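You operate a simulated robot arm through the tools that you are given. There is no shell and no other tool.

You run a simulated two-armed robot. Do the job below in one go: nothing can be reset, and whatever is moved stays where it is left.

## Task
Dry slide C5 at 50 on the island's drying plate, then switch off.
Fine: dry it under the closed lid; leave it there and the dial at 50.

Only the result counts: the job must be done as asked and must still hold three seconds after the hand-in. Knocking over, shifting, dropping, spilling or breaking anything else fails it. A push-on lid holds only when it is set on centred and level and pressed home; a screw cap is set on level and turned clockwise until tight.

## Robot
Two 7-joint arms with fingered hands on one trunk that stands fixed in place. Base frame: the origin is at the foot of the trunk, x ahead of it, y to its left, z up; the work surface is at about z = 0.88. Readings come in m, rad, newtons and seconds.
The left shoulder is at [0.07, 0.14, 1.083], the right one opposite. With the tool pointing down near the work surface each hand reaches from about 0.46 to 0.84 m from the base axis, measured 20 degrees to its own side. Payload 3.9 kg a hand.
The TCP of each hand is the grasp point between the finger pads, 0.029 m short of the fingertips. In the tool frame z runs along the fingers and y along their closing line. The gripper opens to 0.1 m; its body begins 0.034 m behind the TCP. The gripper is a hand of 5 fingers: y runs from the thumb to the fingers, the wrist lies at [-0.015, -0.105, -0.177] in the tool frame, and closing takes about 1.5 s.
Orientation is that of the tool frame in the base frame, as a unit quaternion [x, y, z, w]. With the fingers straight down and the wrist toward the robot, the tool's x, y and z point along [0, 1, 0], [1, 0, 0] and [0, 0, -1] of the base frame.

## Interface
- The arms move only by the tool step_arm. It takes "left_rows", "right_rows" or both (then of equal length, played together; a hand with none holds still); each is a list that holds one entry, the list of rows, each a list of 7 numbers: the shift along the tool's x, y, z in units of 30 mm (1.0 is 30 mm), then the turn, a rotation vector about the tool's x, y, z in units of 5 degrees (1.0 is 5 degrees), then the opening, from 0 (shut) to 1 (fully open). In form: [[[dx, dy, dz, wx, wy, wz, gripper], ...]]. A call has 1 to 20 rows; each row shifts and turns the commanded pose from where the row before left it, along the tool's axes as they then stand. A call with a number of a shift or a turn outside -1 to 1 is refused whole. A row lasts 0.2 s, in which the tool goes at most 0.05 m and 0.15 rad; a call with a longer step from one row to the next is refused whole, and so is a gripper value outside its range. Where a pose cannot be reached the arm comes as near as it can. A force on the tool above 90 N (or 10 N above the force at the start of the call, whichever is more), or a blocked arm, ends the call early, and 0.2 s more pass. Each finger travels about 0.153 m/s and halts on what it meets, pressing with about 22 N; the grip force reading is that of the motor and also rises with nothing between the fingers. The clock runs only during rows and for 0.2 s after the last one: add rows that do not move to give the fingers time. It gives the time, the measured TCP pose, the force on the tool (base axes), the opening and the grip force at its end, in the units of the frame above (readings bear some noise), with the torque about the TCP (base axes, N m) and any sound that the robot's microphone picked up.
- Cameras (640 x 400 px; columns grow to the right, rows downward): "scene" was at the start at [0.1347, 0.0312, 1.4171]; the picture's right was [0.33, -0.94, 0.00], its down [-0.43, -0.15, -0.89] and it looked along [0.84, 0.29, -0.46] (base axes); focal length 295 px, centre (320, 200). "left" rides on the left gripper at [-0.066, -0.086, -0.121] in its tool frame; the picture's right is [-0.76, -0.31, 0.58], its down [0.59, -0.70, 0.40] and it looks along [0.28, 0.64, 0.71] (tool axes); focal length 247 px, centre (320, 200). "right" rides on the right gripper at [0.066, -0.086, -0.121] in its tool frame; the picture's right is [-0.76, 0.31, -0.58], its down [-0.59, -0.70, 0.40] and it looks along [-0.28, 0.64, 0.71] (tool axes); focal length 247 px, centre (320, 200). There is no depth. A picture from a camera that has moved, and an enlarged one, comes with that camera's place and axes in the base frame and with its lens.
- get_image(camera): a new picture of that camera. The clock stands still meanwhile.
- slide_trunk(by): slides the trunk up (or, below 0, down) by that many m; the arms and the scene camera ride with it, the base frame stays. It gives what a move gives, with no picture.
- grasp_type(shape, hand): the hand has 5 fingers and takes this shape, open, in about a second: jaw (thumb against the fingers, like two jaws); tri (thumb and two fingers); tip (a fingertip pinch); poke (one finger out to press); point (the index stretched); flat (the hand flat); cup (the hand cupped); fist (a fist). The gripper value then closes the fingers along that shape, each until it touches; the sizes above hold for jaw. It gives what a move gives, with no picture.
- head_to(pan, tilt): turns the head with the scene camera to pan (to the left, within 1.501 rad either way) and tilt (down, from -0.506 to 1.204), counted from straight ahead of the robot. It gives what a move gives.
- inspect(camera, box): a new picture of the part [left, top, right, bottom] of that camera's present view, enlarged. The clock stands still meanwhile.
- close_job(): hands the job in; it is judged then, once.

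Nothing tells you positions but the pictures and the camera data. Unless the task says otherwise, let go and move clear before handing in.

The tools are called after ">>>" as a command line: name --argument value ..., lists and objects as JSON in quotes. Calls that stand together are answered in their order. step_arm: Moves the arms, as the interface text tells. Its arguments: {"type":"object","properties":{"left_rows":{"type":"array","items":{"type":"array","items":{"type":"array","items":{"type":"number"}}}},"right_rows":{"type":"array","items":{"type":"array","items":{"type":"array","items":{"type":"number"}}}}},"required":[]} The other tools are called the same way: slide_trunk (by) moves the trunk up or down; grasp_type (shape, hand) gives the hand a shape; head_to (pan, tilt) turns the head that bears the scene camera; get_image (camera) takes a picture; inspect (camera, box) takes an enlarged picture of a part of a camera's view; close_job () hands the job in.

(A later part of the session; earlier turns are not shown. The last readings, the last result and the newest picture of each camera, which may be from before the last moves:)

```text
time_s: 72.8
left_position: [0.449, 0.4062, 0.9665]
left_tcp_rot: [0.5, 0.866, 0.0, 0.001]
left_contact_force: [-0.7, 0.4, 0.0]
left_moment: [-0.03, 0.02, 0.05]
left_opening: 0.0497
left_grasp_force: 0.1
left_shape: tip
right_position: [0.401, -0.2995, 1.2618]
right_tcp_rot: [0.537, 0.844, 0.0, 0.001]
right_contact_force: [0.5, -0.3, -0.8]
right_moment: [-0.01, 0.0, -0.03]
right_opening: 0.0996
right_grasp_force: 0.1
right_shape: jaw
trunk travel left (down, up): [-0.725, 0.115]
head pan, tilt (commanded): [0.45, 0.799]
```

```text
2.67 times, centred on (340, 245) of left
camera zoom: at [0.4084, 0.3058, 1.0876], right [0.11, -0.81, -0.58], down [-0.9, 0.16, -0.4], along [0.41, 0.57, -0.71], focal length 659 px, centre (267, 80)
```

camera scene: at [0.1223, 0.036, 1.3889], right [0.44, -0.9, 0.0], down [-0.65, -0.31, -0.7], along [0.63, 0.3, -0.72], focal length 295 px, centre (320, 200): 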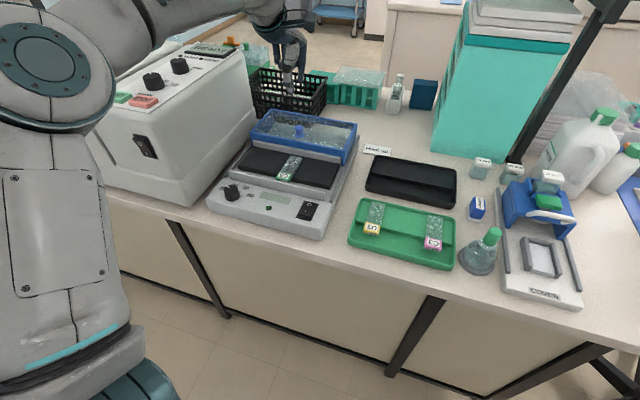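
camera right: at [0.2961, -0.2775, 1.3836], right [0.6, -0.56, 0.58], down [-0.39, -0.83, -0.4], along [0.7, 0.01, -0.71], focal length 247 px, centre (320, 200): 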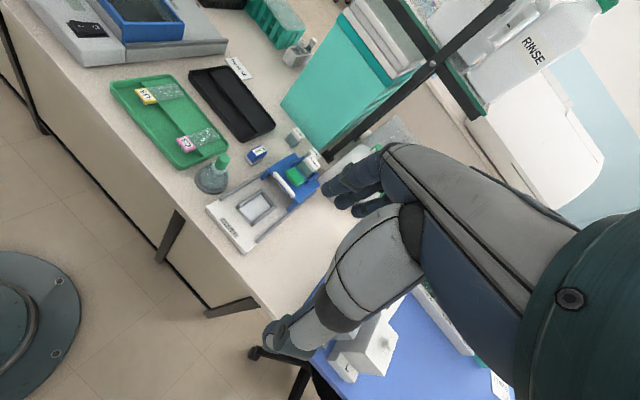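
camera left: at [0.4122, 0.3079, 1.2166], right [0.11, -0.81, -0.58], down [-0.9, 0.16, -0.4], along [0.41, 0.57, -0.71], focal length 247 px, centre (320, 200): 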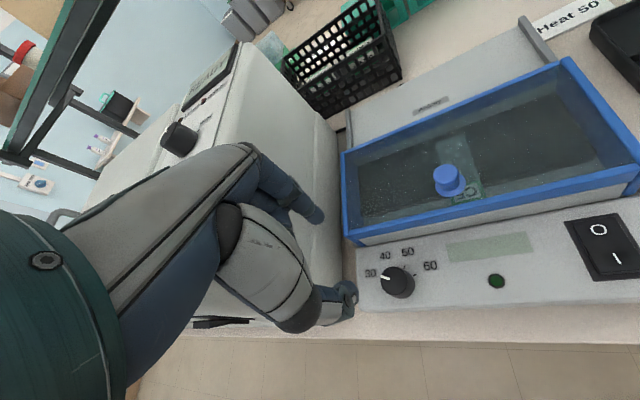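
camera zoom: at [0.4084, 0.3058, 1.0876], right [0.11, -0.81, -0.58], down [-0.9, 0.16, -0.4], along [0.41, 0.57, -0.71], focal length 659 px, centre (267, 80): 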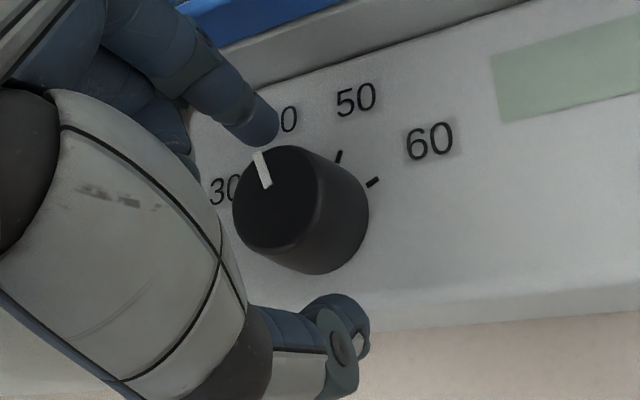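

The ticks come out 40° apart, so one more 40° turn reaches 50. I grip the dial again and turn it 40° clockwise.

>>> step_arm --left_rows '[[[0, 0, 0, 0, 0, 0, 0.38], [0, 0, 0, 0, 0, 0, 0.3], [0, 0, 0, 0, 0, 0, 0.2], [0, 0, 0, 0, 0, 0, 0.1], [0, 0, 0, 0, 0, 0, 0.05], [0, 0, 0, 0, 0, 0, 0.05], [0, 0, 0, 0, 0, 0.6, 0.05], [0, 0, 0, 0, 0, 1, 0.05], [0, 0, 0, 0, 0, 1, 0.05], [0, 0, 0, 0, 0, 1, 0.05], [0, 0, 0, 0, 0, 1, 0.05], [0, 0, 0, 0, 0, 1, 0.05], [0, 0, 0, 0, 0, 1, 0.05], [0, 0, 0, 0, 0, 1, 0.05], [0, 0, 0, 0, 0, 0.4, 0.05], [0, 0, 0, 0, 0, 0, 0.05]]]'

>>> inspect --camera "left" --box '[240, 170, 440, 320]'

```text
time_s: 76.2
left_position: [0.4503, 0.4062, 0.9662]
left_tcp_rot: [0.766, 0.642, 0.0, 0.0]
left_contact_force: [-1.6, 3.2, -1.1]
left_moment: [0.06, -0.01, 0.01]
left_opening: 0.0219
left_grasp_force: 21.9
left_shape: tip
right_position: [0.4021, -0.2996, 1.2607]
right_tcp_rot: [0.537, 0.843, 0.0, 0.0]
right_contact_force: [0.4, -0.3, 0.1]
right_moment: [0.03, 0.01, -0.01]
right_opening: 0.0997
right_grasp_force: 0.0
right_shape: jaw
trunk travel left (down, up): [-0.725, 0.115]
head pan, tilt (commanded): [0.45, 0.799]
```

```text
2.67 times, centred on (340, 245) of left
camera zoom: at [0.3542, 0.356, 1.0879], right [-0.43, -0.69, -0.58], down [-0.59, 0.7, -0.4], along [0.68, 0.17, -0.71], focal length 659 px, centre (267, 80)
```

zoom: 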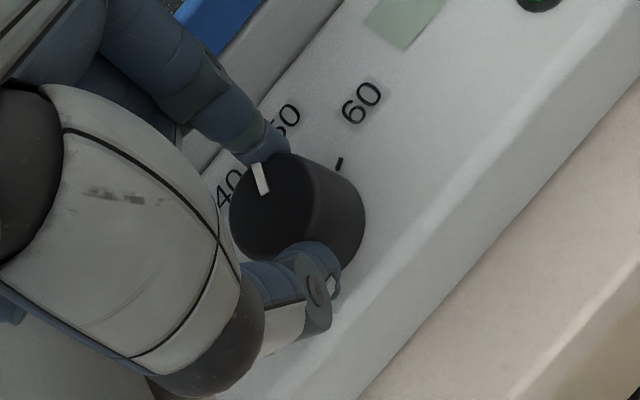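

Pointer now appears at 50 (partly behind the index finger). I open and rise to see it clearly.

>>> step_arm --left_rows '[[[0, 0, 0, 0, 0, 0, 0.25], [0, 0, 0, 0, 0, 0, 0.4], [0, 0, 0, 0, 0, 0, 0.5], [0, 0, -0.2, 0, 0, 0, 0.5], [0, 0, -0.4, 0, 0, 0, 0.5], [0, 0, -0.6, 0, 0, 0, 0.5], [0, 0, -0.8, 0, 0, 0, 0.5], [0, 0, -0.8, 0, 0, 0, 0.5], [0, 0, -0.8, 0, 0, 0, 0.5]]]'

>>> get_image --camera "left"

>>> inspect --camera "left" --box '[320, 190, 480, 310]'

```text
time_s: 78.2
left_position: [0.4495, 0.4047, 1.075]
left_tcp_rot: [0.767, 0.642, 0.0, 0.001]
left_contact_force: [-0.7, -0.9, -0.2]
left_moment: [0.01, 0.01, -0.03]
left_opening: 0.0497
left_grasp_force: 0.1
left_shape: tip
right_position: [0.401, -0.3006, 1.262]
right_tcp_rot: [0.537, 0.843, 0.0, 0.0]
right_contact_force: [-0.3, 0.0, 0.2]
right_moment: [0.03, 0.0, 0.0]
right_opening: 0.0997
right_grasp_force: 0.2
right_shape: jaw
trunk travel left (down, up): [-0.725, 0.115]
head pan, tilt (commanded): [0.45, 0.799]
```

```text
taken
camera left: at [0.3526, 0.3543, 1.1965], right [-0.43, -0.69, -0.58], down [-0.59, 0.7, -0.4], along [0.68, 0.17, -0.71], focal length 247 px, centre (320, 200)
```

left: 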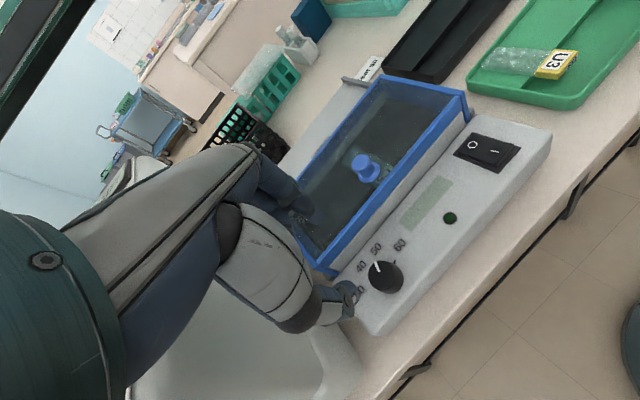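

```text
3.33 times, centred on (400, 250) of left
camera zoom: at [0.3526, 0.3543, 1.1965], right [-0.43, -0.69, -0.58], down [-0.59, 0.7, -0.4], along [0.68, 0.17, -0.71], focal length 823 px, centre (53, 33)
```

zoom: 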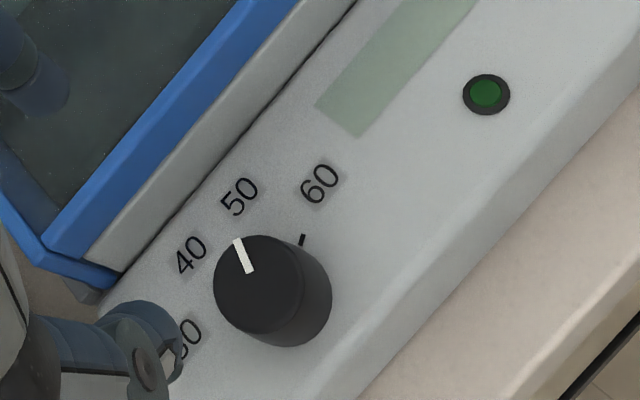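

The pointer reads 50 from here, give or take a few degrees; I will verify with the 50 tick in view from another angle. Next I shape the left hand for poking and look at where its fingertip is.

>>> step_arm --left_rows '[[[0, 0, -0.5, 0, 0, 0, 0.5], [0.3, -0.3, -0.5, 0, 0, 0, 0.5], [-0.8, 0, 0, 0, 0, 0, 0.5], [-0.8, 0, 0, 0, 0, 0, 0.5], [-0.8, 0, 0, 0, 0, 0, 0.5], [-0.8, 0, 0, 0, 0, 0, 0.5], [-0.8, 0, 0, 0, 0, 0, 0.5], [-0.8, 0, 0, 0, 0, 0, 0.5]]]'

>>> grasp_type --shape "poke" --hand "left"

>>> get_image --camera "left"

>>> get_image --camera "scene"

```text
time_s: 80.0
left_position: [0.4598, 0.3262, 1.0878]
left_tcp_rot: [0.765, 0.644, -0.006, 0.006]
left_contact_force: [0.0, -0.1, -0.1]
left_moment: [0.02, 0.01, 0.01]
left_opening: 0.0497
left_grasp_force: 0.0
left_shape: tip
left hand out of reach, approached as far as the arm can: row 5, 6, 7, 8
right_position: [0.4028, -0.3, 1.2625]
right_tcp_rot: [0.537, 0.843, 0.0, 0.0]
right_contact_force: [-0.3, 0.1, 0.3]
right_moment: [0.02, 0.01, 0.01]
right_opening: 0.0998
right_grasp_force: 0.1
right_shape: jaw
trunk travel left (down, up): [-0.725, 0.115]
head pan, tilt (commanded): [0.45, 0.799]
```

```text
time_s: 80.9
left_position: [0.4588, 0.3249, 1.0894]
left_tcp_rot: [0.767, 0.642, -0.005, 0.008]
left_contact_force: [0.3, 0.0, 0.2]
left_moment: [0.02, -0.02, -0.01]
left_opening: 0.0
left_grasp_force: 0.1
left_shape: poke
right_position: [0.4026, -0.2995, 1.2626]
right_tcp_rot: [0.538, 0.843, -0.001, 0.0]
right_contact_force: [0.3, -0.1, -0.8]
right_moment: [-0.02, -0.02, -0.02]
right_opening: 0.0999
right_grasp_force: 0.0
right_shape: jaw
trunk travel left (down, up): [-0.725, 0.115]
head pan, tilt (commanded): [0.45, 0.799]
```

```text
taken
camera left: at [0.3632, 0.2772, 1.2113], right [-0.43, -0.7, -0.57], down [-0.59, 0.7, -0.41], along [0.68, 0.16, -0.71], focal length 247 px, centre (320, 200)
```

left: 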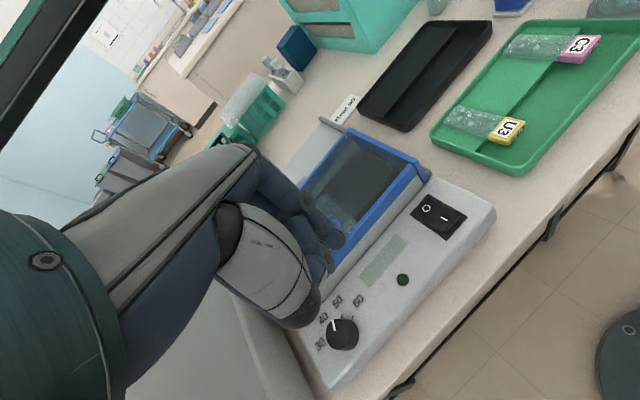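

```text
taken
camera scene: at [0.121, 0.0362, 1.389], right [0.44, -0.9, 0.0], down [-0.65, -0.31, -0.7], along [0.63, 0.3, -0.72], focal length 295 px, centre (320, 200)
```

scene: 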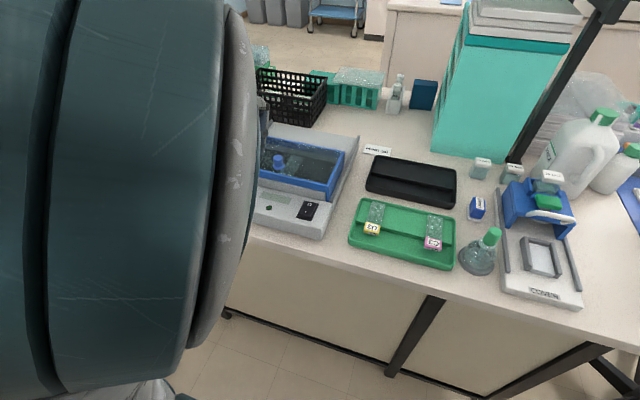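

The left arm folds too close to my body here and blocks the head's view. The switch is better done with the right hand, so I take the left hand back to its starting place, up and to the left.

>>> step_arm --left_rows '[[[0.6, 0.1, -0.1, 0, 0, 0, 0], [0.8, 0, -0.2, 0, 0, 0, 0], [0.8, 0, -0.4, 0, 0, 0, 0], [0.7, 0, -0.6, 0, 0, 0, 0], [0.2, 0, -0.9, 0, 0, 0, 0], [0, 0, -0.9, 0, 0, -0.8, 0], [0, 0, -0.9, 0, 0, -1, 0], [0, 0, -0.9, 0, 0, -1, 0], [0, 0, -0.9, 0, 0, -1, 0], [0, 0, -0.9, 0, 0, -1, 0], [0, 0, -0.4, 0, 0, -1, 0], [0, 0, 0, 0, 0, -1, 0]]]'

>>> get_image --camera "scene"

>>> get_image --camera "left"

```text
time_s: 83.5
left_position: [0.4797, 0.4162, 1.3029]
left_tcp_rot: [0.544, 0.839, 0.001, 0.0]
left_contact_force: [-0.1, -0.7, 0.6]
left_moment: [0.01, -0.03, 0.0]
left_opening: 0.0
left_grasp_force: 0.1
left_shape: poke
right_position: [0.4012, -0.3012, 1.2612]
right_tcp_rot: [0.537, 0.843, 0.0, -0.001]
right_contact_force: [-0.2, -0.8, 0.4]
right_moment: [0.02, 0.02, -0.04]
right_opening: 0.0998
right_grasp_force: 0.0
right_shape: jaw
trunk travel left (down, up): [-0.725, 0.115]
head pan, tilt (commanded): [0.45, 0.799]
```

```text
taken
camera scene: at [0.1212, 0.0358, 1.389], right [0.44, -0.9, 0.0], down [-0.65, -0.31, -0.7], along [0.63, 0.3, -0.72], focal length 295 px, centre (320, 200)
```

scene: 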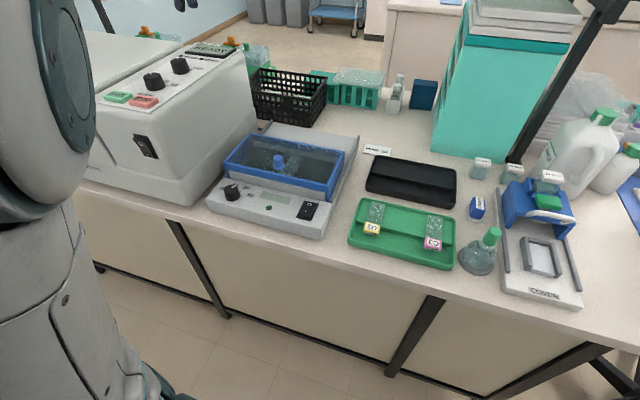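

```text
taken
camera left: at [0.4274, 0.3218, 1.4238], right [0.03, -0.82, -0.58], down [-0.88, 0.25, -0.4], along [0.47, 0.52, -0.71], focal length 247 px, centre (320, 200)
```

left: 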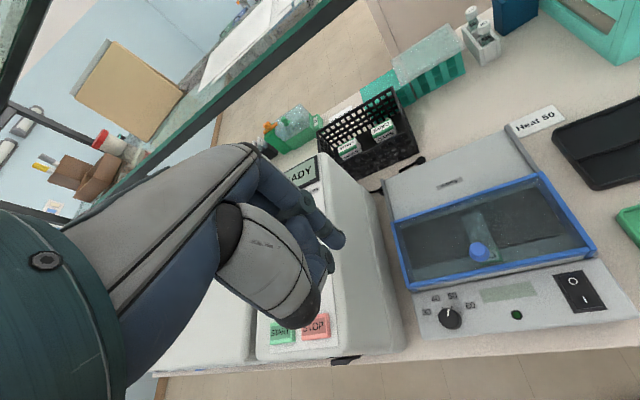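

Now the dial, lid and switch are all in clear view. I zoom in on the dial and the switch.

>>> inspect --camera "scene" --box '[205, 170, 265, 215]'

>>> inspect --camera "left" --box '[400, 270, 640, 350]'

>>> inspect --camera "left" --box '[410, 280, 490, 340]'

>>> inspect --camera "scene" --box '[200, 120, 370, 250]'

```text
8.89 times, centred on (235, 192) of scene
camera zoom: at [0.1212, 0.0358, 1.389], right [0.44, -0.9, 0.0], down [-0.65, -0.31, -0.7], along [0.63, 0.3, -0.72], focal length 2626 px, centre (1076, 267)
```

zoom: 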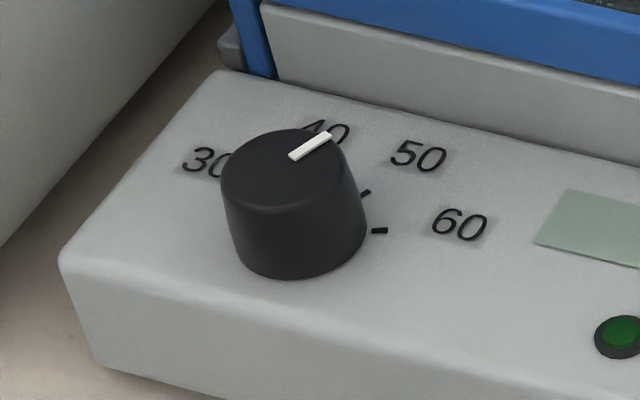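

```text
2.67 times, centred on (520, 310) of left
camera zoom: at [0.4274, 0.3218, 1.4238], right [0.03, -0.82, -0.58], down [-0.88, 0.25, -0.4], along [0.47, 0.52, -0.71], focal length 659 px, centre (-213, -93)
```

zoom: 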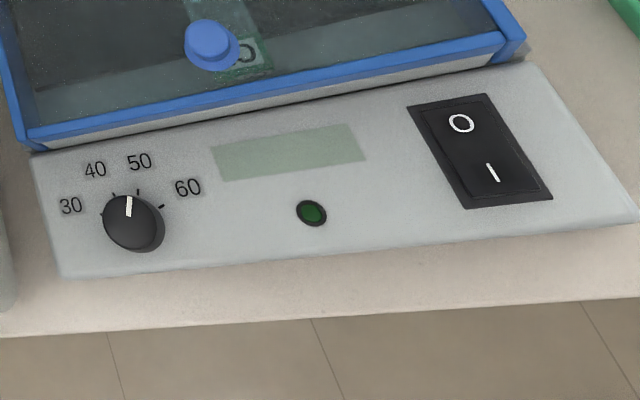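

```text
6.67 times, centred on (450, 310) of left
camera zoom: at [0.4274, 0.3218, 1.4238], right [0.03, -0.82, -0.58], down [-0.88, 0.25, -0.4], along [0.47, 0.52, -0.71], focal length 1646 px, centre (-547, -533)
```

zoom: 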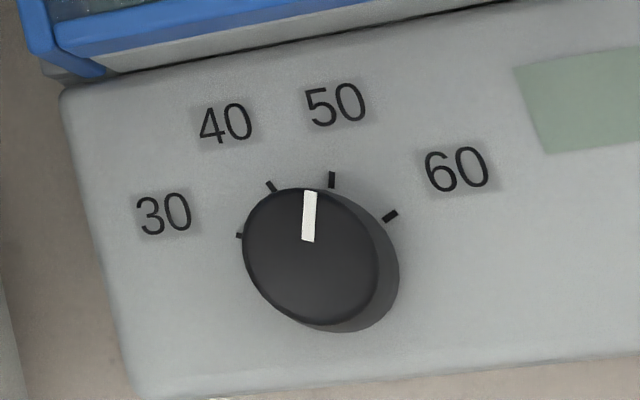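

```text
3.08 times, centred on (285, 185) of scene
camera zoom: at [0.1212, 0.0358, 1.389], right [0.44, -0.9, 0.0], down [-0.65, -0.31, -0.7], along [0.63, 0.3, -0.72], focal length 909 px, centre (428, 246)
```

zoom: 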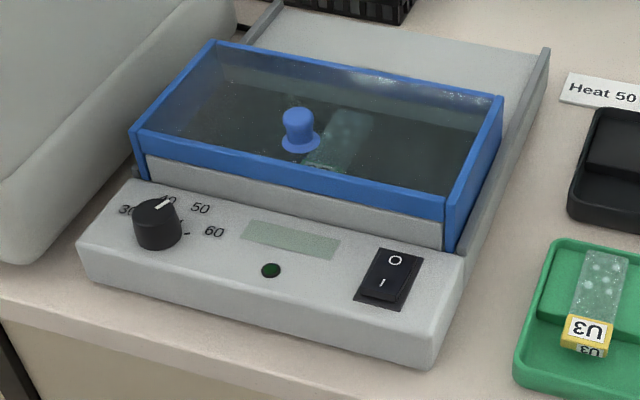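

The pointer lies on the 50 tick. C5 is under the closed lid and the lamp is still dark. I now shape the right hand for poking and look at its fingertip.

>>> grasp_type --shape "poke" --hand "right"

>>> head_to --pan -0.75 --tilt 0.45

>>> get_image --camera "scene"

>>> get_image --camera "right"

```text
time_s: 84.4
left_position: [0.4792, 0.4176, 1.3]
left_tcp_rot: [0.545, 0.838, 0.001, 0.001]
left_contact_force: [0.4, 0.3, -0.6]
left_moment: [0.01, -0.01, -0.01]
left_opening: 0.0
left_grasp_force: 0.0
left_shape: poke
right_position: [0.4014, -0.3002, 1.2628]
right_tcp_rot: [0.538, 0.843, 0.0, 0.001]
right_contact_force: [-0.1, 0.2, -0.2]
right_moment: [0.0, 0.02, 0.03]
right_opening: 0.0001
right_grasp_force: 0.1
right_shape: poke
trunk travel left (down, up): [-0.725, 0.115]
head pan, tilt (commanded): [0.45, 0.799]
```

```text
time_s: 85.8
left_position: [0.4783, 0.4174, 1.3016]
left_tcp_rot: [0.545, 0.839, 0.001, 0.0]
left_contact_force: [0.3, -0.5, -0.4]
left_moment: [0.02, -0.01, 0.03]
left_opening: 0.0
left_grasp_force: 0.0
left_shape: poke
right_position: [0.4019, -0.2991, 1.2626]
right_tcp_rot: [0.538, 0.843, -0.001, -0.001]
right_contact_force: [0.4, 0.2, 1.1]
right_moment: [-0.03, 0.02, -0.01]
right_opening: 0.0002
right_grasp_force: 0.1
right_shape: poke
trunk travel left (down, up): [-0.725, 0.115]
head pan, tilt (commanded): [-0.75, 0.45]
```

```text
taken
camera scene: at [0.1157, -0.0615, 1.4194], right [-0.68, -0.73, 0.0], down [-0.32, 0.3, -0.9], along [0.66, -0.61, -0.44], focal length 295 px, centre (320, 200)
```

scene: 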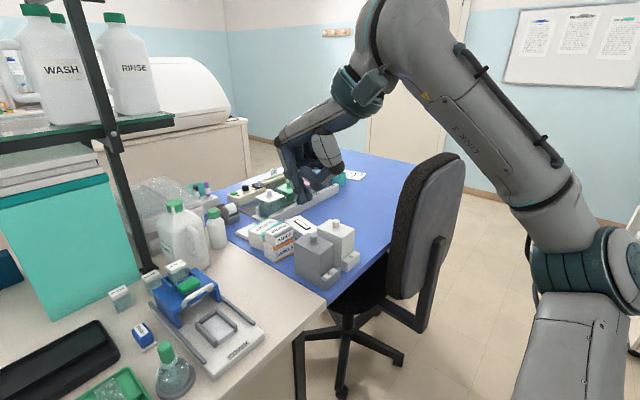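

```text
taken
camera right: at [0.2961, -0.2778, 1.3836], right [0.6, -0.56, 0.58], down [-0.39, -0.83, -0.4], along [0.7, 0.01, -0.71], focal length 247 px, centre (320, 200)
```

right: 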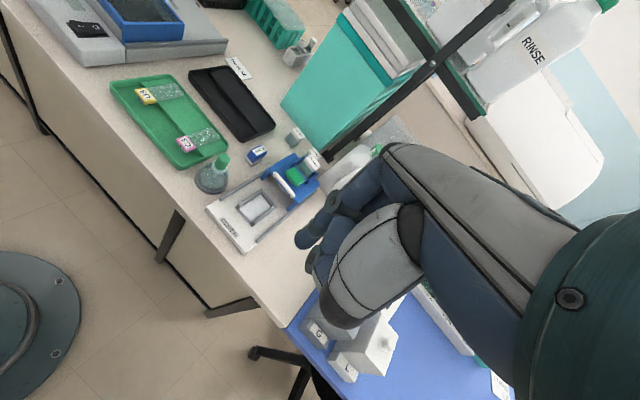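

>>> inspect --camera "scene" --box '[270, 100, 350, 220]'

>>> inspect --camera "right" --box '[260, 160, 460, 340]'

```text
3.33 times, centred on (310, 160) of scene
camera zoom: at [0.1157, -0.0615, 1.4194], right [-0.68, -0.73, 0.0], down [-0.32, 0.3, -0.9], along [0.66, -0.61, -0.44], focal length 985 px, centre (353, 333)
```

zoom: 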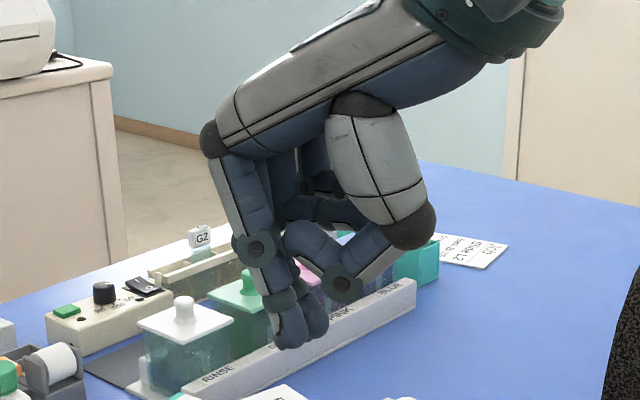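

```text
2.22 times, centred on (360, 250) of right
camera zoom: at [0.2961, -0.2778, 1.3836], right [0.6, -0.56, 0.58], down [-0.39, -0.83, -0.4], along [0.7, 0.01, -0.71], focal length 549 px, centre (231, 89)
```

zoom: 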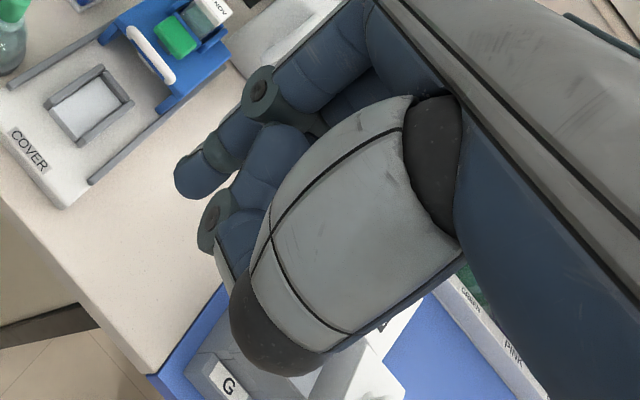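

The poking fingertip sits about 30 mm ahead of the TCP, nearly on its axis. The switch's I is at about [0.473, 0.239], O at [0.4995, 0.242]. I bring the right hand over to above the I side at z 1.10.

>>> step_arm --right_rows '[[[0.85, 0.53, 0.1, 0, 0, 0, 0], [0.85, 0.53, 0.2, 0, 0, 0, 0], [0.85, 0.53, 0.2, 0, 0, 0, 0], [0.85, 0.53, 0.2, 0, 0, 0, 0], [0.85, 0.53, 0.2, 0, 0, 0, 0], [0.85, 0.53, 0.2, 0, 0, 0, 0], [0.85, 0.53, 0.2, 0, 0, 0, 0], [0.85, 0.53, 0.2, 0, 0, 0, 0], [0.85, 0.53, 0.2, 0, 0, 0, 0], [0.85, 0.53, 0.3, 0, 0, 0, 0]]]'

>>> head_to --pan 0.45 --tilt 0.8

>>> get_image --camera "scene"

>>> get_image --camera "right"

```text
time_s: 88.0
left_position: [0.4796, 0.4186, 1.3017]
left_tcp_rot: [0.545, 0.839, -0.001, 0.001]
left_contact_force: [0.1, -0.8, -0.7]
left_moment: [-0.01, 0.01, -0.03]
left_opening: 0.0001
left_grasp_force: 0.1
left_shape: poke
right_position: [0.4363, 0.0005, 1.203]
right_tcp_rot: [0.538, 0.843, 0.0, 0.0]
right_contact_force: [0.1, 0.2, 0.3]
right_moment: [-0.03, -0.03, 0.02]
right_opening: 0.0003
right_grasp_force: 0.0
right_shape: poke
trunk travel left (down, up): [-0.725, 0.115]
head pan, tilt (commanded): [-0.75, 0.45]
```

```text
time_s: 89.4
left_position: [0.478, 0.4169, 1.3026]
left_tcp_rot: [0.544, 0.839, 0.001, 0.001]
left_contact_force: [-0.2, 0.0, -0.7]
left_moment: [0.0, -0.02, 0.0]
left_opening: 0.0
left_grasp_force: 0.0
left_shape: poke
right_position: [0.4375, -0.0012, 1.2038]
right_tcp_rot: [0.537, 0.843, 0.001, 0.0]
right_contact_force: [-0.5, -0.1, -1.1]
right_moment: [-0.02, -0.03, 0.0]
right_opening: 0.0
right_grasp_force: 0.0
right_shape: poke
trunk travel left (down, up): [-0.725, 0.115]
head pan, tilt (commanded): [0.45, 0.799]
```

```text
taken
camera scene: at [0.1211, 0.0361, 1.389], right [0.43, -0.9, 0.0], down [-0.65, -0.31, -0.7], along [0.63, 0.3, -0.72], focal length 295 px, centre (320, 200)
```

scene: 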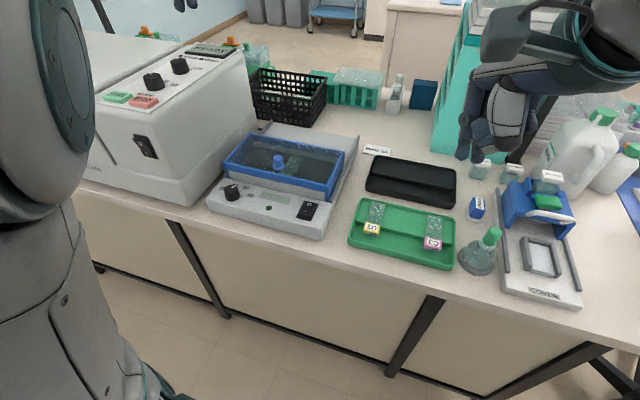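

```text
taken
camera right: at [0.3309, 0.0206, 1.3249], right [0.6, -0.56, 0.58], down [-0.39, -0.83, -0.4], along [0.7, 0.01, -0.71], focal length 247 px, centre (320, 200)
```

right: 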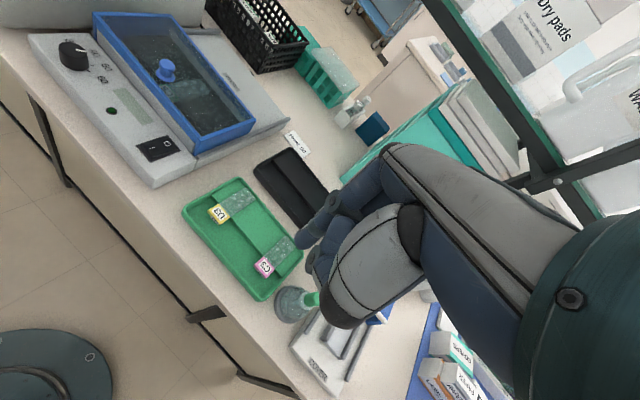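

The right hand is above the tray's near side. I bring it the rest of the way to above the switch at about z 1.08.

>>> step_arm --right_rows '[[[0.849, 0.536, 0.5, 0, 0, 0, 0], [0.849, 0.536, 0.5, 0, 0, 0, 0], [0.849, 0.536, 0.5, 0, 0, 0, 0], [0.849, 0.536, 0.5, 0, 0, 0, 0], [0.849, 0.536, 0.5, 0, 0, 0, 0], [0.849, 0.536, 0.5, 0, 0, 0, 0], [0.849, 0.536, 0.5, 0, 0, 0, 0], [0.849, 0.536, 0.5, 0, 0, 0, 0]]]'

>>> get_image --camera "scene"

>>> get_image --camera "right"

>>> get_image --camera "left"

```text
time_s: 91.4
left_position: [0.4791, 0.4163, 1.3017]
left_tcp_rot: [0.545, 0.839, 0.001, 0.001]
left_contact_force: [-0.2, -0.9, 0.2]
left_moment: [-0.01, 0.0, -0.02]
left_opening: 0.0002
left_grasp_force: 0.0
left_shape: poke
right_position: [0.4721, 0.2325, 1.1194]
right_tcp_rot: [0.541, 0.84, 0.032, -0.01]
right_contact_force: [0.6, 0.7, 0.1]
right_moment: [-0.02, 0.02, 0.0]
right_opening: 0.0001
right_grasp_force: 0.1
right_shape: poke
trunk travel left (down, up): [-0.725, 0.115]
head pan, tilt (commanded): [0.45, 0.799]
stopped in row 8 (right hand): the arm was blocked; the commanded pose is now the measured one
```

```text
taken
camera scene: at [0.1213, 0.0357, 1.389], right [0.44, -0.9, 0.0], down [-0.65, -0.31, -0.7], along [0.63, 0.3, -0.72], focal length 295 px, centre (320, 200)
```

scene: 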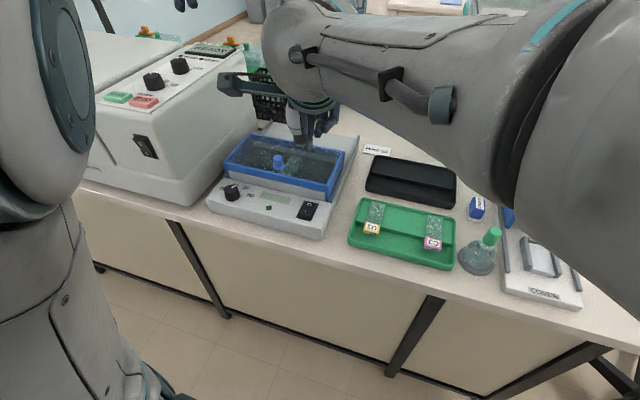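

```text
taken
camera right: at [0.3636, 0.2483, 1.24], right [0.58, -0.6, 0.55], down [-0.39, -0.8, -0.46], along [0.71, 0.05, -0.7], focal length 247 px, centre (320, 200)
```

right: 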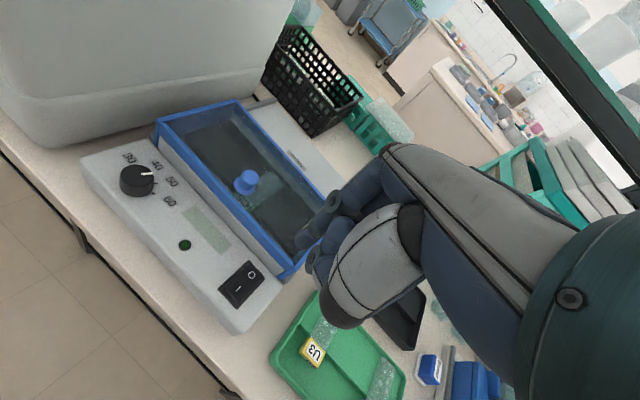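

```text
taken
camera left: at [0.4274, 0.3217, 1.4236], right [0.03, -0.82, -0.58], down [-0.88, 0.25, -0.4], along [0.47, 0.52, -0.71], focal length 247 px, centre (320, 200)
```

left: 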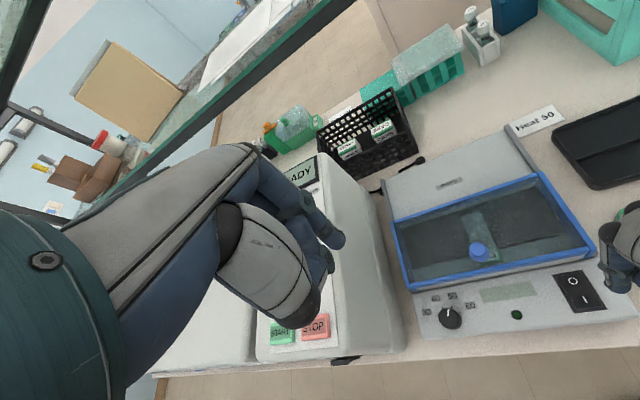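

The right arm got blocked just short (no outside force, so likely a joint limit), and the hand tilted about 4°. I level it and turn its heading outward 20° for an easier arm posture.

>>> step_arm --right_rows '[[[0, 0, -0.5, 0, 0, 0, 0], [0, 0, 0, 0.25, -0.29, 0, 0], [0, 0, 0, 0.25, -0.29, 0, 0], [0, 0, 0, 0, 0, -1, 0], [0, 0, 0, 0, 0, -1, 0], [0, 0, 0, 0, 0, -1, 0], [0, 0, 0, 0, 0, -1, 0]]]'

```text
time_s: 93.0
left_position: [0.4801, 0.417, 1.3003]
left_tcp_rot: [0.545, 0.839, 0.0, 0.001]
left_contact_force: [-0.8, 0.2, 0.3]
left_moment: [0.04, 0.01, 0.03]
left_opening: 0.0
left_grasp_force: 0.0
left_shape: poke
right_position: [0.4704, 0.2352, 1.129]
right_tcp_rot: [0.385, 0.923, -0.004, 0.001]
right_contact_force: [0.1, 0.1, 0.5]
right_moment: [0.03, 0.0, -0.01]
right_opening: 0.0
right_grasp_force: 0.0
right_shape: poke
trunk travel left (down, up): [-0.725, 0.115]
head pan, tilt (commanded): [0.45, 0.799]
```

Level again at heading 45° with no trouble. I descend 5 cm and look from the cameras.

>>> step_arm --right_rows '[[[0, 0, 0.5, 0, 0, 0, 0], [0, 0, 0.6, 0, 0, 0, 0], [0, 0, 0.5, 0, 0, 0, 0]]]'

>>> get_image --camera "right"

>>> get_image --camera "left"

>>> get_image --camera "scene"

```text
time_s: 93.8
left_position: [0.4787, 0.417, 1.3013]
left_tcp_rot: [0.545, 0.839, 0.0, 0.001]
left_contact_force: [0.2, -0.7, 1.0]
left_moment: [0.01, 0.01, -0.02]
left_opening: 0.0
left_grasp_force: 0.1
left_shape: poke
right_position: [0.469, 0.2333, 1.082]
right_tcp_rot: [0.387, 0.922, -0.004, 0.001]
right_contact_force: [0.3, 0.5, -0.9]
right_moment: [-0.02, 0.03, -0.04]
right_opening: 0.0
right_grasp_force: 0.0
right_shape: poke
trunk travel left (down, up): [-0.725, 0.115]
head pan, tilt (commanded): [0.45, 0.799]
```

```text
taken
camera right: at [0.3615, 0.2198, 1.204], right [0.75, -0.32, 0.58], down [-0.09, -0.92, -0.39], along [0.66, 0.24, -0.72], focal length 247 px, centre (320, 200)
```

right: 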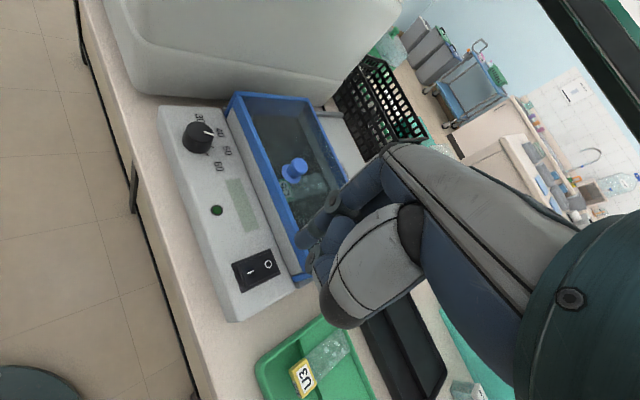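

```text
taken
camera left: at [0.4271, 0.3225, 1.4235], right [0.03, -0.82, -0.58], down [-0.88, 0.25, -0.4], along [0.47, 0.52, -0.71], focal length 247 px, centre (320, 200)
```

left: 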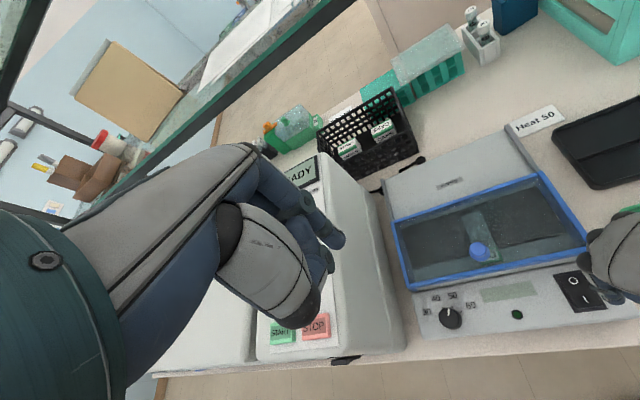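

```text
taken
camera scene: at [0.121, 0.0363, 1.389], right [0.44, -0.9, 0.0], down [-0.65, -0.31, -0.7], along [0.63, 0.3, -0.72], focal length 295 px, centre (320, 200)
```

scene: 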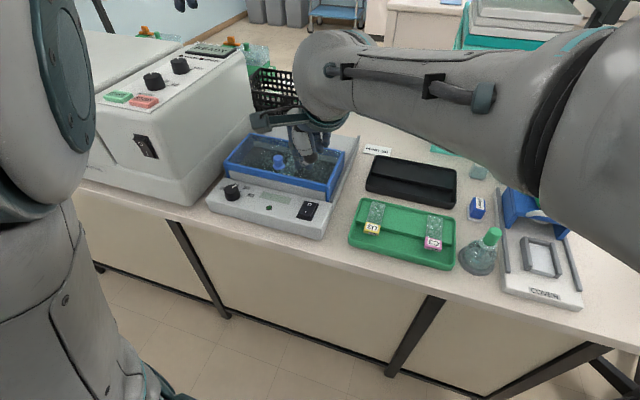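

The hand is level above the switch and everything is in view from the right-hand camera. I zoom in to fix the switch position relative to the fingertip.

>>> inspect --camera "right" --box '[210, 180, 350, 310]'

>>> inspect --camera "scene" --box '[250, 110, 350, 230]'

```text
3.08 times, centred on (280, 245) of right
camera zoom: at [0.3615, 0.2198, 1.204], right [0.75, -0.32, 0.58], down [-0.09, -0.92, -0.39], along [0.66, 0.24, -0.72], focal length 760 px, centre (443, 62)
```

zoom: 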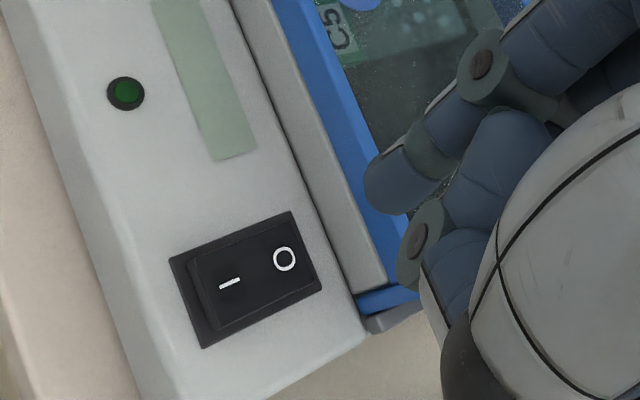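

```text
3.33 times, centred on (300, 170) of scene
camera zoom: at [0.121, 0.0363, 1.389], right [0.44, -0.9, 0.0], down [-0.65, -0.31, -0.7], along [0.63, 0.3, -0.72], focal length 985 px, centre (387, 300)
```

zoom: 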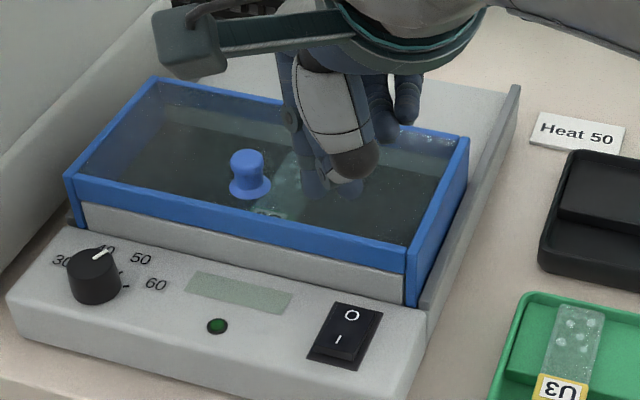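

Three views agree on I at [0.473, 0.2395] and O at [0.4995, 0.243]. I lower the poking fingertip over the near end of the I half, to tip height about 0.965, and check.

>>> step_arm --right_rows '[[[-0.06, -0.03, 0.5, 0, 0, 0, 0], [0, 0, 0.6, 0, 0, 0, 0], [0, 0, 0.6, 0, 0, 0, 0], [0, 0, 0.6, 0, 0, 0, 0], [0, 0, 0.6, 0, 0, 0, 0]]]'

>>> inspect --camera "right" --box '[220, 170, 380, 310]'

>>> inspect --camera "scene" --box '[260, 140, 350, 230]'

```text
time_s: 95.2
left_position: [0.479, 0.4173, 1.3022]
left_tcp_rot: [0.544, 0.839, 0.001, 0.0]
left_contact_force: [0.3, 0.3, 0.1]
left_moment: [0.0, 0.02, 0.03]
left_opening: 0.0001
left_grasp_force: 0.0
left_shape: poke
right_position: [0.478, 0.2283, 1.0287]
right_tcp_rot: [0.392, 0.919, 0.026, 0.002]
right_contact_force: [-0.2, 0.2, 0.5]
right_moment: [0.01, 0.0, 0.03]
right_opening: 0.0
right_grasp_force: 0.0
right_shape: poke
trunk travel left (down, up): [-0.725, 0.115]
head pan, tilt (commanded): [0.45, 0.799]
stopped in row 5 (right hand): the arm was blocked; the commanded pose is now the measured one
```

```text
2.86 times, centred on (300, 240) of right
camera zoom: at [0.3692, 0.2099, 1.1475], right [0.73, -0.36, 0.58], down [-0.09, -0.89, -0.44], along [0.68, 0.27, -0.68], focal length 706 px, centre (377, 86)
```

zoom: 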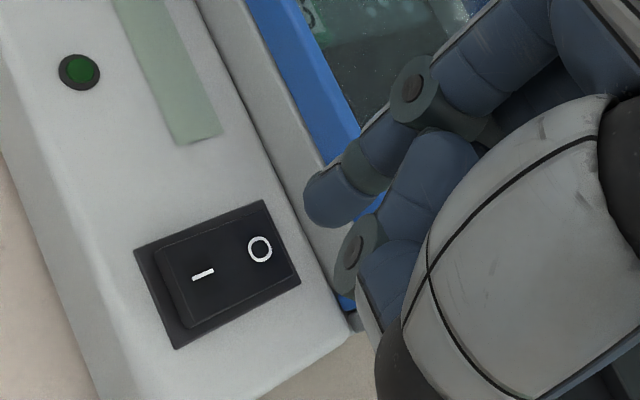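

```text
4.44 times, centred on (305, 185) of scene
camera zoom: at [0.121, 0.0359, 1.389], right [0.44, -0.9, 0.0], down [-0.65, -0.31, -0.7], along [0.63, 0.3, -0.72], focal length 1313 px, centre (387, 267)
```

zoom: 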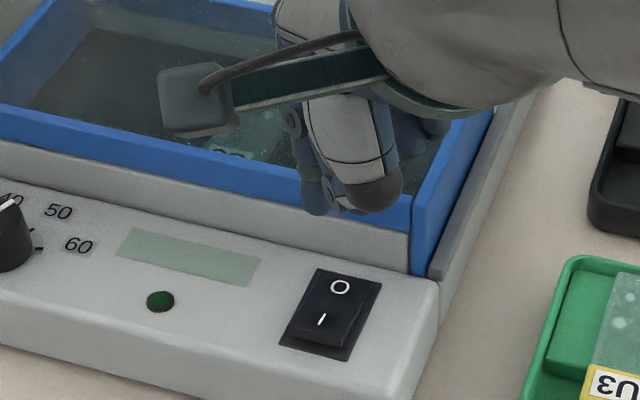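

The right arm is blocked again at z 1.03 with nothing at the hand, so this reach across does not suit it. I take the right hand back to its parking place and will use the left hand in the sideways orientation that worked over the plate.

>>> step_arm --right_rows '[[[0, 0, -0.7, 0, 0, 0, 0], [0, 0, -0.7, 0, 0, 0, 0], [0, 0, -0.7, 0, 0, 0, 0], [-0.65, -0.89, -0.4, 0, 0, 0, 0], [-0.65, -0.89, -0.4, 0, 0, 0, 0], [-0.65, -0.89, -0.4, 0, 0, 0, 0], [-0.65, -0.89, -0.4, 0, 0, 0, 0], [-0.65, -0.89, -0.4, 0, 0, 0, 0], [-0.65, -0.89, -0.4, 0, 0, 0, 0], [-0.65, -0.89, -0.4, 0, 0, 0, 0]]]'

```text
time_s: 97.4
left_position: [0.4778, 0.4154, 1.3014]
left_tcp_rot: [0.545, 0.838, 0.0, 0.0]
left_contact_force: [-0.1, -0.8, -0.8]
left_moment: [0.02, 0.0, 0.01]
left_opening: 0.0
left_grasp_force: 0.1
left_shape: poke
right_position: [0.4375, -0.0042, 1.1597]
right_tcp_rot: [0.391, 0.92, 0.023, 0.003]
right_contact_force: [-0.1, 0.0, 1.1]
right_moment: [0.02, 0.01, 0.0]
right_opening: 0.0001
right_grasp_force: 0.1
right_shape: poke
trunk travel left (down, up): [-0.725, 0.115]
head pan, tilt (commanded): [0.45, 0.799]
```

The right hand is back over the tray front. I move it on to its parking place at the right.

>>> step_arm --right_rows '[[[-0.693, -0.859, -0.37, 0, 0, 0, 0], [-0.693, -0.859, -0.37, 0, 0, 0, 0], [-0.693, -0.859, -0.37, 0, 0, 0, 0], [-0.693, -0.859, -0.37, 0, 0, 0, 0], [-0.693, -0.859, -0.37, 0, 0, 0, 0], [-0.693, -0.859, -0.37, 0, 0, 0, 0], [-0.693, -0.859, -0.37, 0, 0, 0, 0], [-0.693, -0.859, -0.37, 0, 0, 0, 0], [-0.693, -0.859, -0.37, 0, 0, 0, 0]]]'

>>> get_image --camera "scene"

```text
time_s: 99.4
left_position: [0.4799, 0.4157, 1.3018]
left_tcp_rot: [0.544, 0.839, 0.001, 0.0]
left_contact_force: [-0.3, 0.3, -0.2]
left_moment: [0.02, 0.05, 0.01]
left_opening: 0.0
left_grasp_force: 0.0
left_shape: poke
right_position: [0.3942, -0.3049, 1.2501]
right_tcp_rot: [0.39, 0.92, 0.024, 0.003]
right_contact_force: [-0.2, -0.6, 0.2]
right_moment: [-0.01, 0.01, -0.01]
right_opening: 0.0002
right_grasp_force: 0.0
right_shape: poke
trunk travel left (down, up): [-0.725, 0.115]
head pan, tilt (commanded): [0.45, 0.799]
```

```text
taken
camera scene: at [0.1207, 0.035, 1.3891], right [0.44, -0.9, 0.0], down [-0.65, -0.31, -0.7], along [0.63, 0.3, -0.72], focal length 295 px, centre (320, 200)
```

scene: 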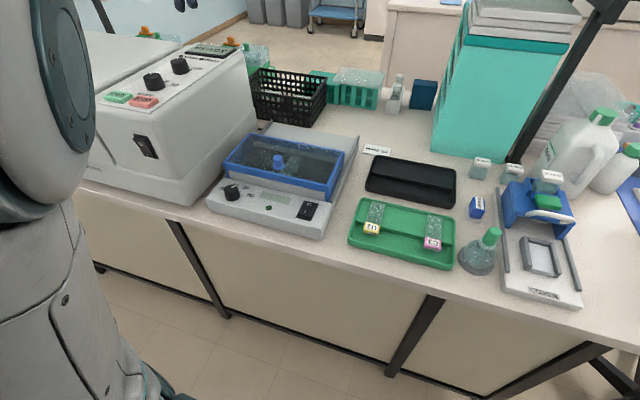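

Nothing was disturbed. I move the left hand over the lid at z 1.16, then turn it to the sideways heading.

>>> step_arm --left_rows '[[[-0.595, 0.16, 0.78, 0, 0, 0, 0], [-0.595, 0.16, 0.78, 0, 0, 0, 0], [-0.595, 0.16, 0.78, 0, 0, 0, 0], [-0.595, 0.16, 0.78, 0, 0, 0, 0], [-0.595, 0.16, 0.78, 0, 0, 0, 0], [-0.595, 0.16, 0.78, 0, 0, 0, 0], [0, 0, 0, 0, 0, 1, 0], [0, 0, 0, 0, 0, 1, 0], [0, 0, 0, 0, 0, 1, 0], [0, 0, 0, 0, 0, 1, 0], [0, 0, 0, 0, 0, 1, 0], [0, 0, 0, 0, 0, 1, 0], [0, 0, 0, 0, 0, 1, 0], [0, 0, 0, 0, 0, 1, 0], [0, 0, 0, 0, 0, 1, 0], [0, 0, 0, 0, 0, 1, 0]]]'

>>> step_arm --left_rows '[[[0, 0, 0, 0, 0, 1, 0], [0, 0, 0, 0, 0, 1, 0], [0, 0, 0, 0, 0, 1, 0], [0, 0, 0, 0, 0, 1, 0], [0, 0, 0, 0, 0, 1, 0], [0, 0, 0, 0, 0, 1, 0], [0, 0, 0, 0, 0, 1, 0], [0, 0, 0, 0, 0, 1, 0], [0, 0, 0, 0, 0, 1, 0], [0, 0, 0, 0, 0, 1, 0]]]'

>>> get_image --camera "scene"

>>> get_image --camera "left"

```text
time_s: 102.8
left_position: [0.5488, 0.3316, 1.1614]
left_tcp_rot: [0.848, 0.53, 0.001, 0.001]
left_contact_force: [0.2, -0.2, -0.1]
left_moment: [0.02, 0.0, 0.01]
left_opening: 0.0
left_grasp_force: 0.1
left_shape: poke
right_position: [0.3952, -0.3028, 1.2502]
right_tcp_rot: [0.391, 0.92, 0.022, 0.003]
right_contact_force: [0.3, 0.6, 0.5]
right_moment: [0.0, -0.02, -0.02]
right_opening: 0.0001
right_grasp_force: 0.0
right_shape: poke
trunk travel left (down, up): [-0.725, 0.115]
head pan, tilt (commanded): [0.45, 0.799]
```

```text
time_s: 105.0
left_position: [0.5487, 0.3323, 1.1604]
left_tcp_rot: [0.993, 0.121, 0.001, 0.0]
left_contact_force: [0.7, 0.1, -0.2]
left_moment: [-0.01, 0.01, -0.02]
left_opening: 0.0001
left_grasp_force: 0.0
left_shape: poke
right_position: [0.3966, -0.3031, 1.25]
right_tcp_rot: [0.39, 0.92, 0.022, 0.002]
right_contact_force: [0.3, -0.6, 0.0]
right_moment: [-0.01, 0.01, -0.02]
right_opening: 0.0
right_grasp_force: 0.1
right_shape: poke
trunk travel left (down, up): [-0.725, 0.115]
head pan, tilt (commanded): [0.45, 0.799]
```

```text
taken
camera scene: at [0.1216, 0.0363, 1.389], right [0.44, -0.9, 0.0], down [-0.65, -0.31, -0.7], along [0.63, 0.3, -0.72], focal length 295 px, centre (320, 200)
```

scene: 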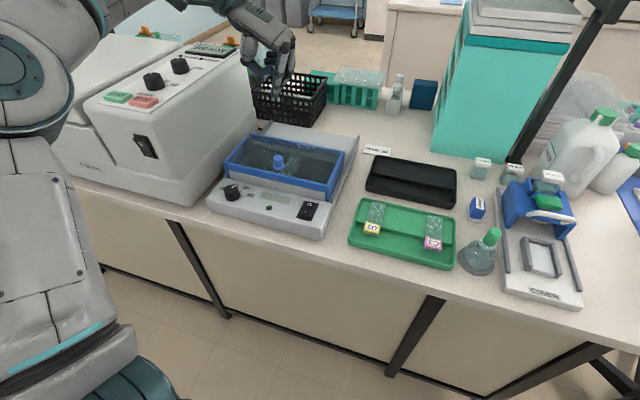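

```text
taken
camera left: at [0.4651, 0.399, 1.2827], right [-0.81, 0.12, -0.58], down [0.4, 0.82, -0.4], along [0.43, -0.55, -0.71], focal length 247 px, centre (320, 200)
```

left: 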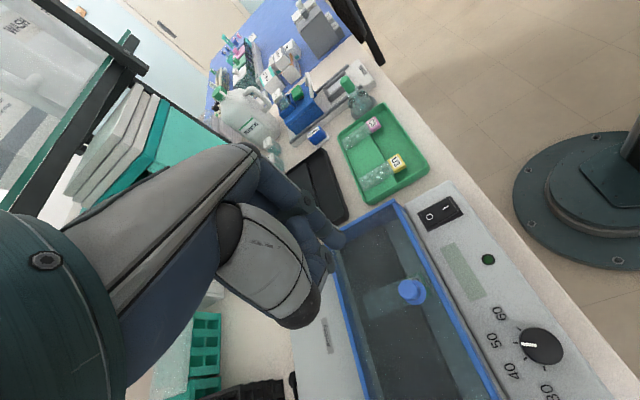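

The left hand is sideways at heading -76°, and the dial with its ticks is in view, pointer at 50. I move over toward the switch at z 1.10.

>>> step_arm --left_rows '[[[-0.634, 0.458, 0.4, 0, 0, 0, 0], [-0.634, 0.458, 0.4, 0, 0, 0, 0], [-0.634, 0.458, 0.4, 0, 0, 0, 0], [-0.634, 0.458, 0.4, 0, 0, 0, 0], [-0.634, 0.458, 0.4, 0, 0, 0, 0]]]'

>>> get_image --camera "left"

>>> get_image --camera "scene"

```text
time_s: 106.2
left_position: [0.4728, 0.2443, 1.1022]
left_tcp_rot: [0.992, 0.123, 0.001, 0.001]
left_contact_force: [0.9, -0.6, -0.7]
left_moment: [-0.02, 0.03, 0.0]
left_opening: 0.0
left_grasp_force: 0.0
left_shape: poke
right_position: [0.3963, -0.3032, 1.2509]
right_tcp_rot: [0.39, 0.92, 0.022, 0.003]
right_contact_force: [-0.4, -0.6, 0.1]
right_moment: [-0.01, 0.0, 0.0]
right_opening: 0.0
right_grasp_force: 0.0
right_shape: poke
trunk travel left (down, up): [-0.725, 0.115]
head pan, tilt (commanded): [0.45, 0.799]
```

```text
taken
camera left: at [0.3879, 0.3109, 1.223], right [-0.81, 0.11, -0.58], down [0.4, 0.82, -0.4], along [0.43, -0.56, -0.71], focal length 247 px, centre (320, 200)
```

left: 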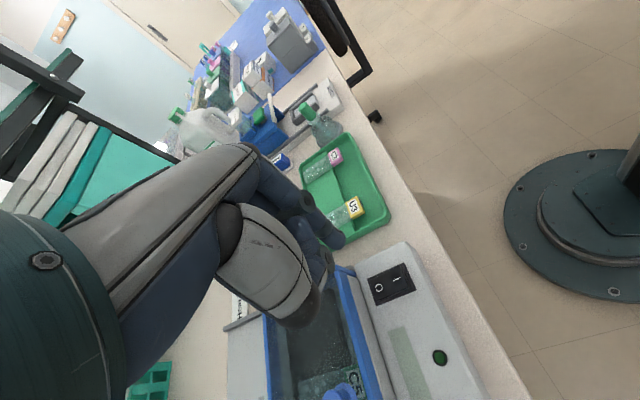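

```text
taken
camera scene: at [0.121, 0.0377, 1.389], right [0.44, -0.9, 0.0], down [-0.65, -0.31, -0.7], along [0.63, 0.3, -0.72], focal length 295 px, centre (320, 200)
```

scene: 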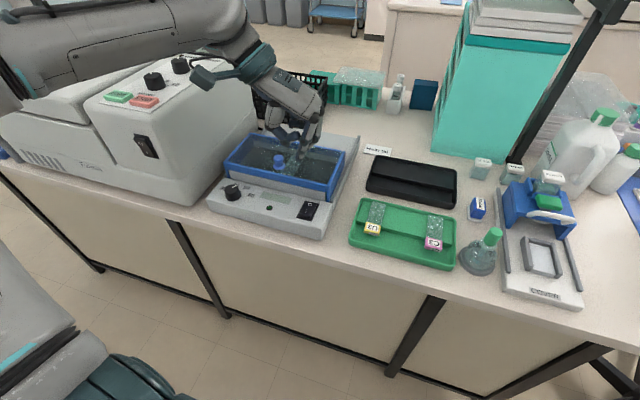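

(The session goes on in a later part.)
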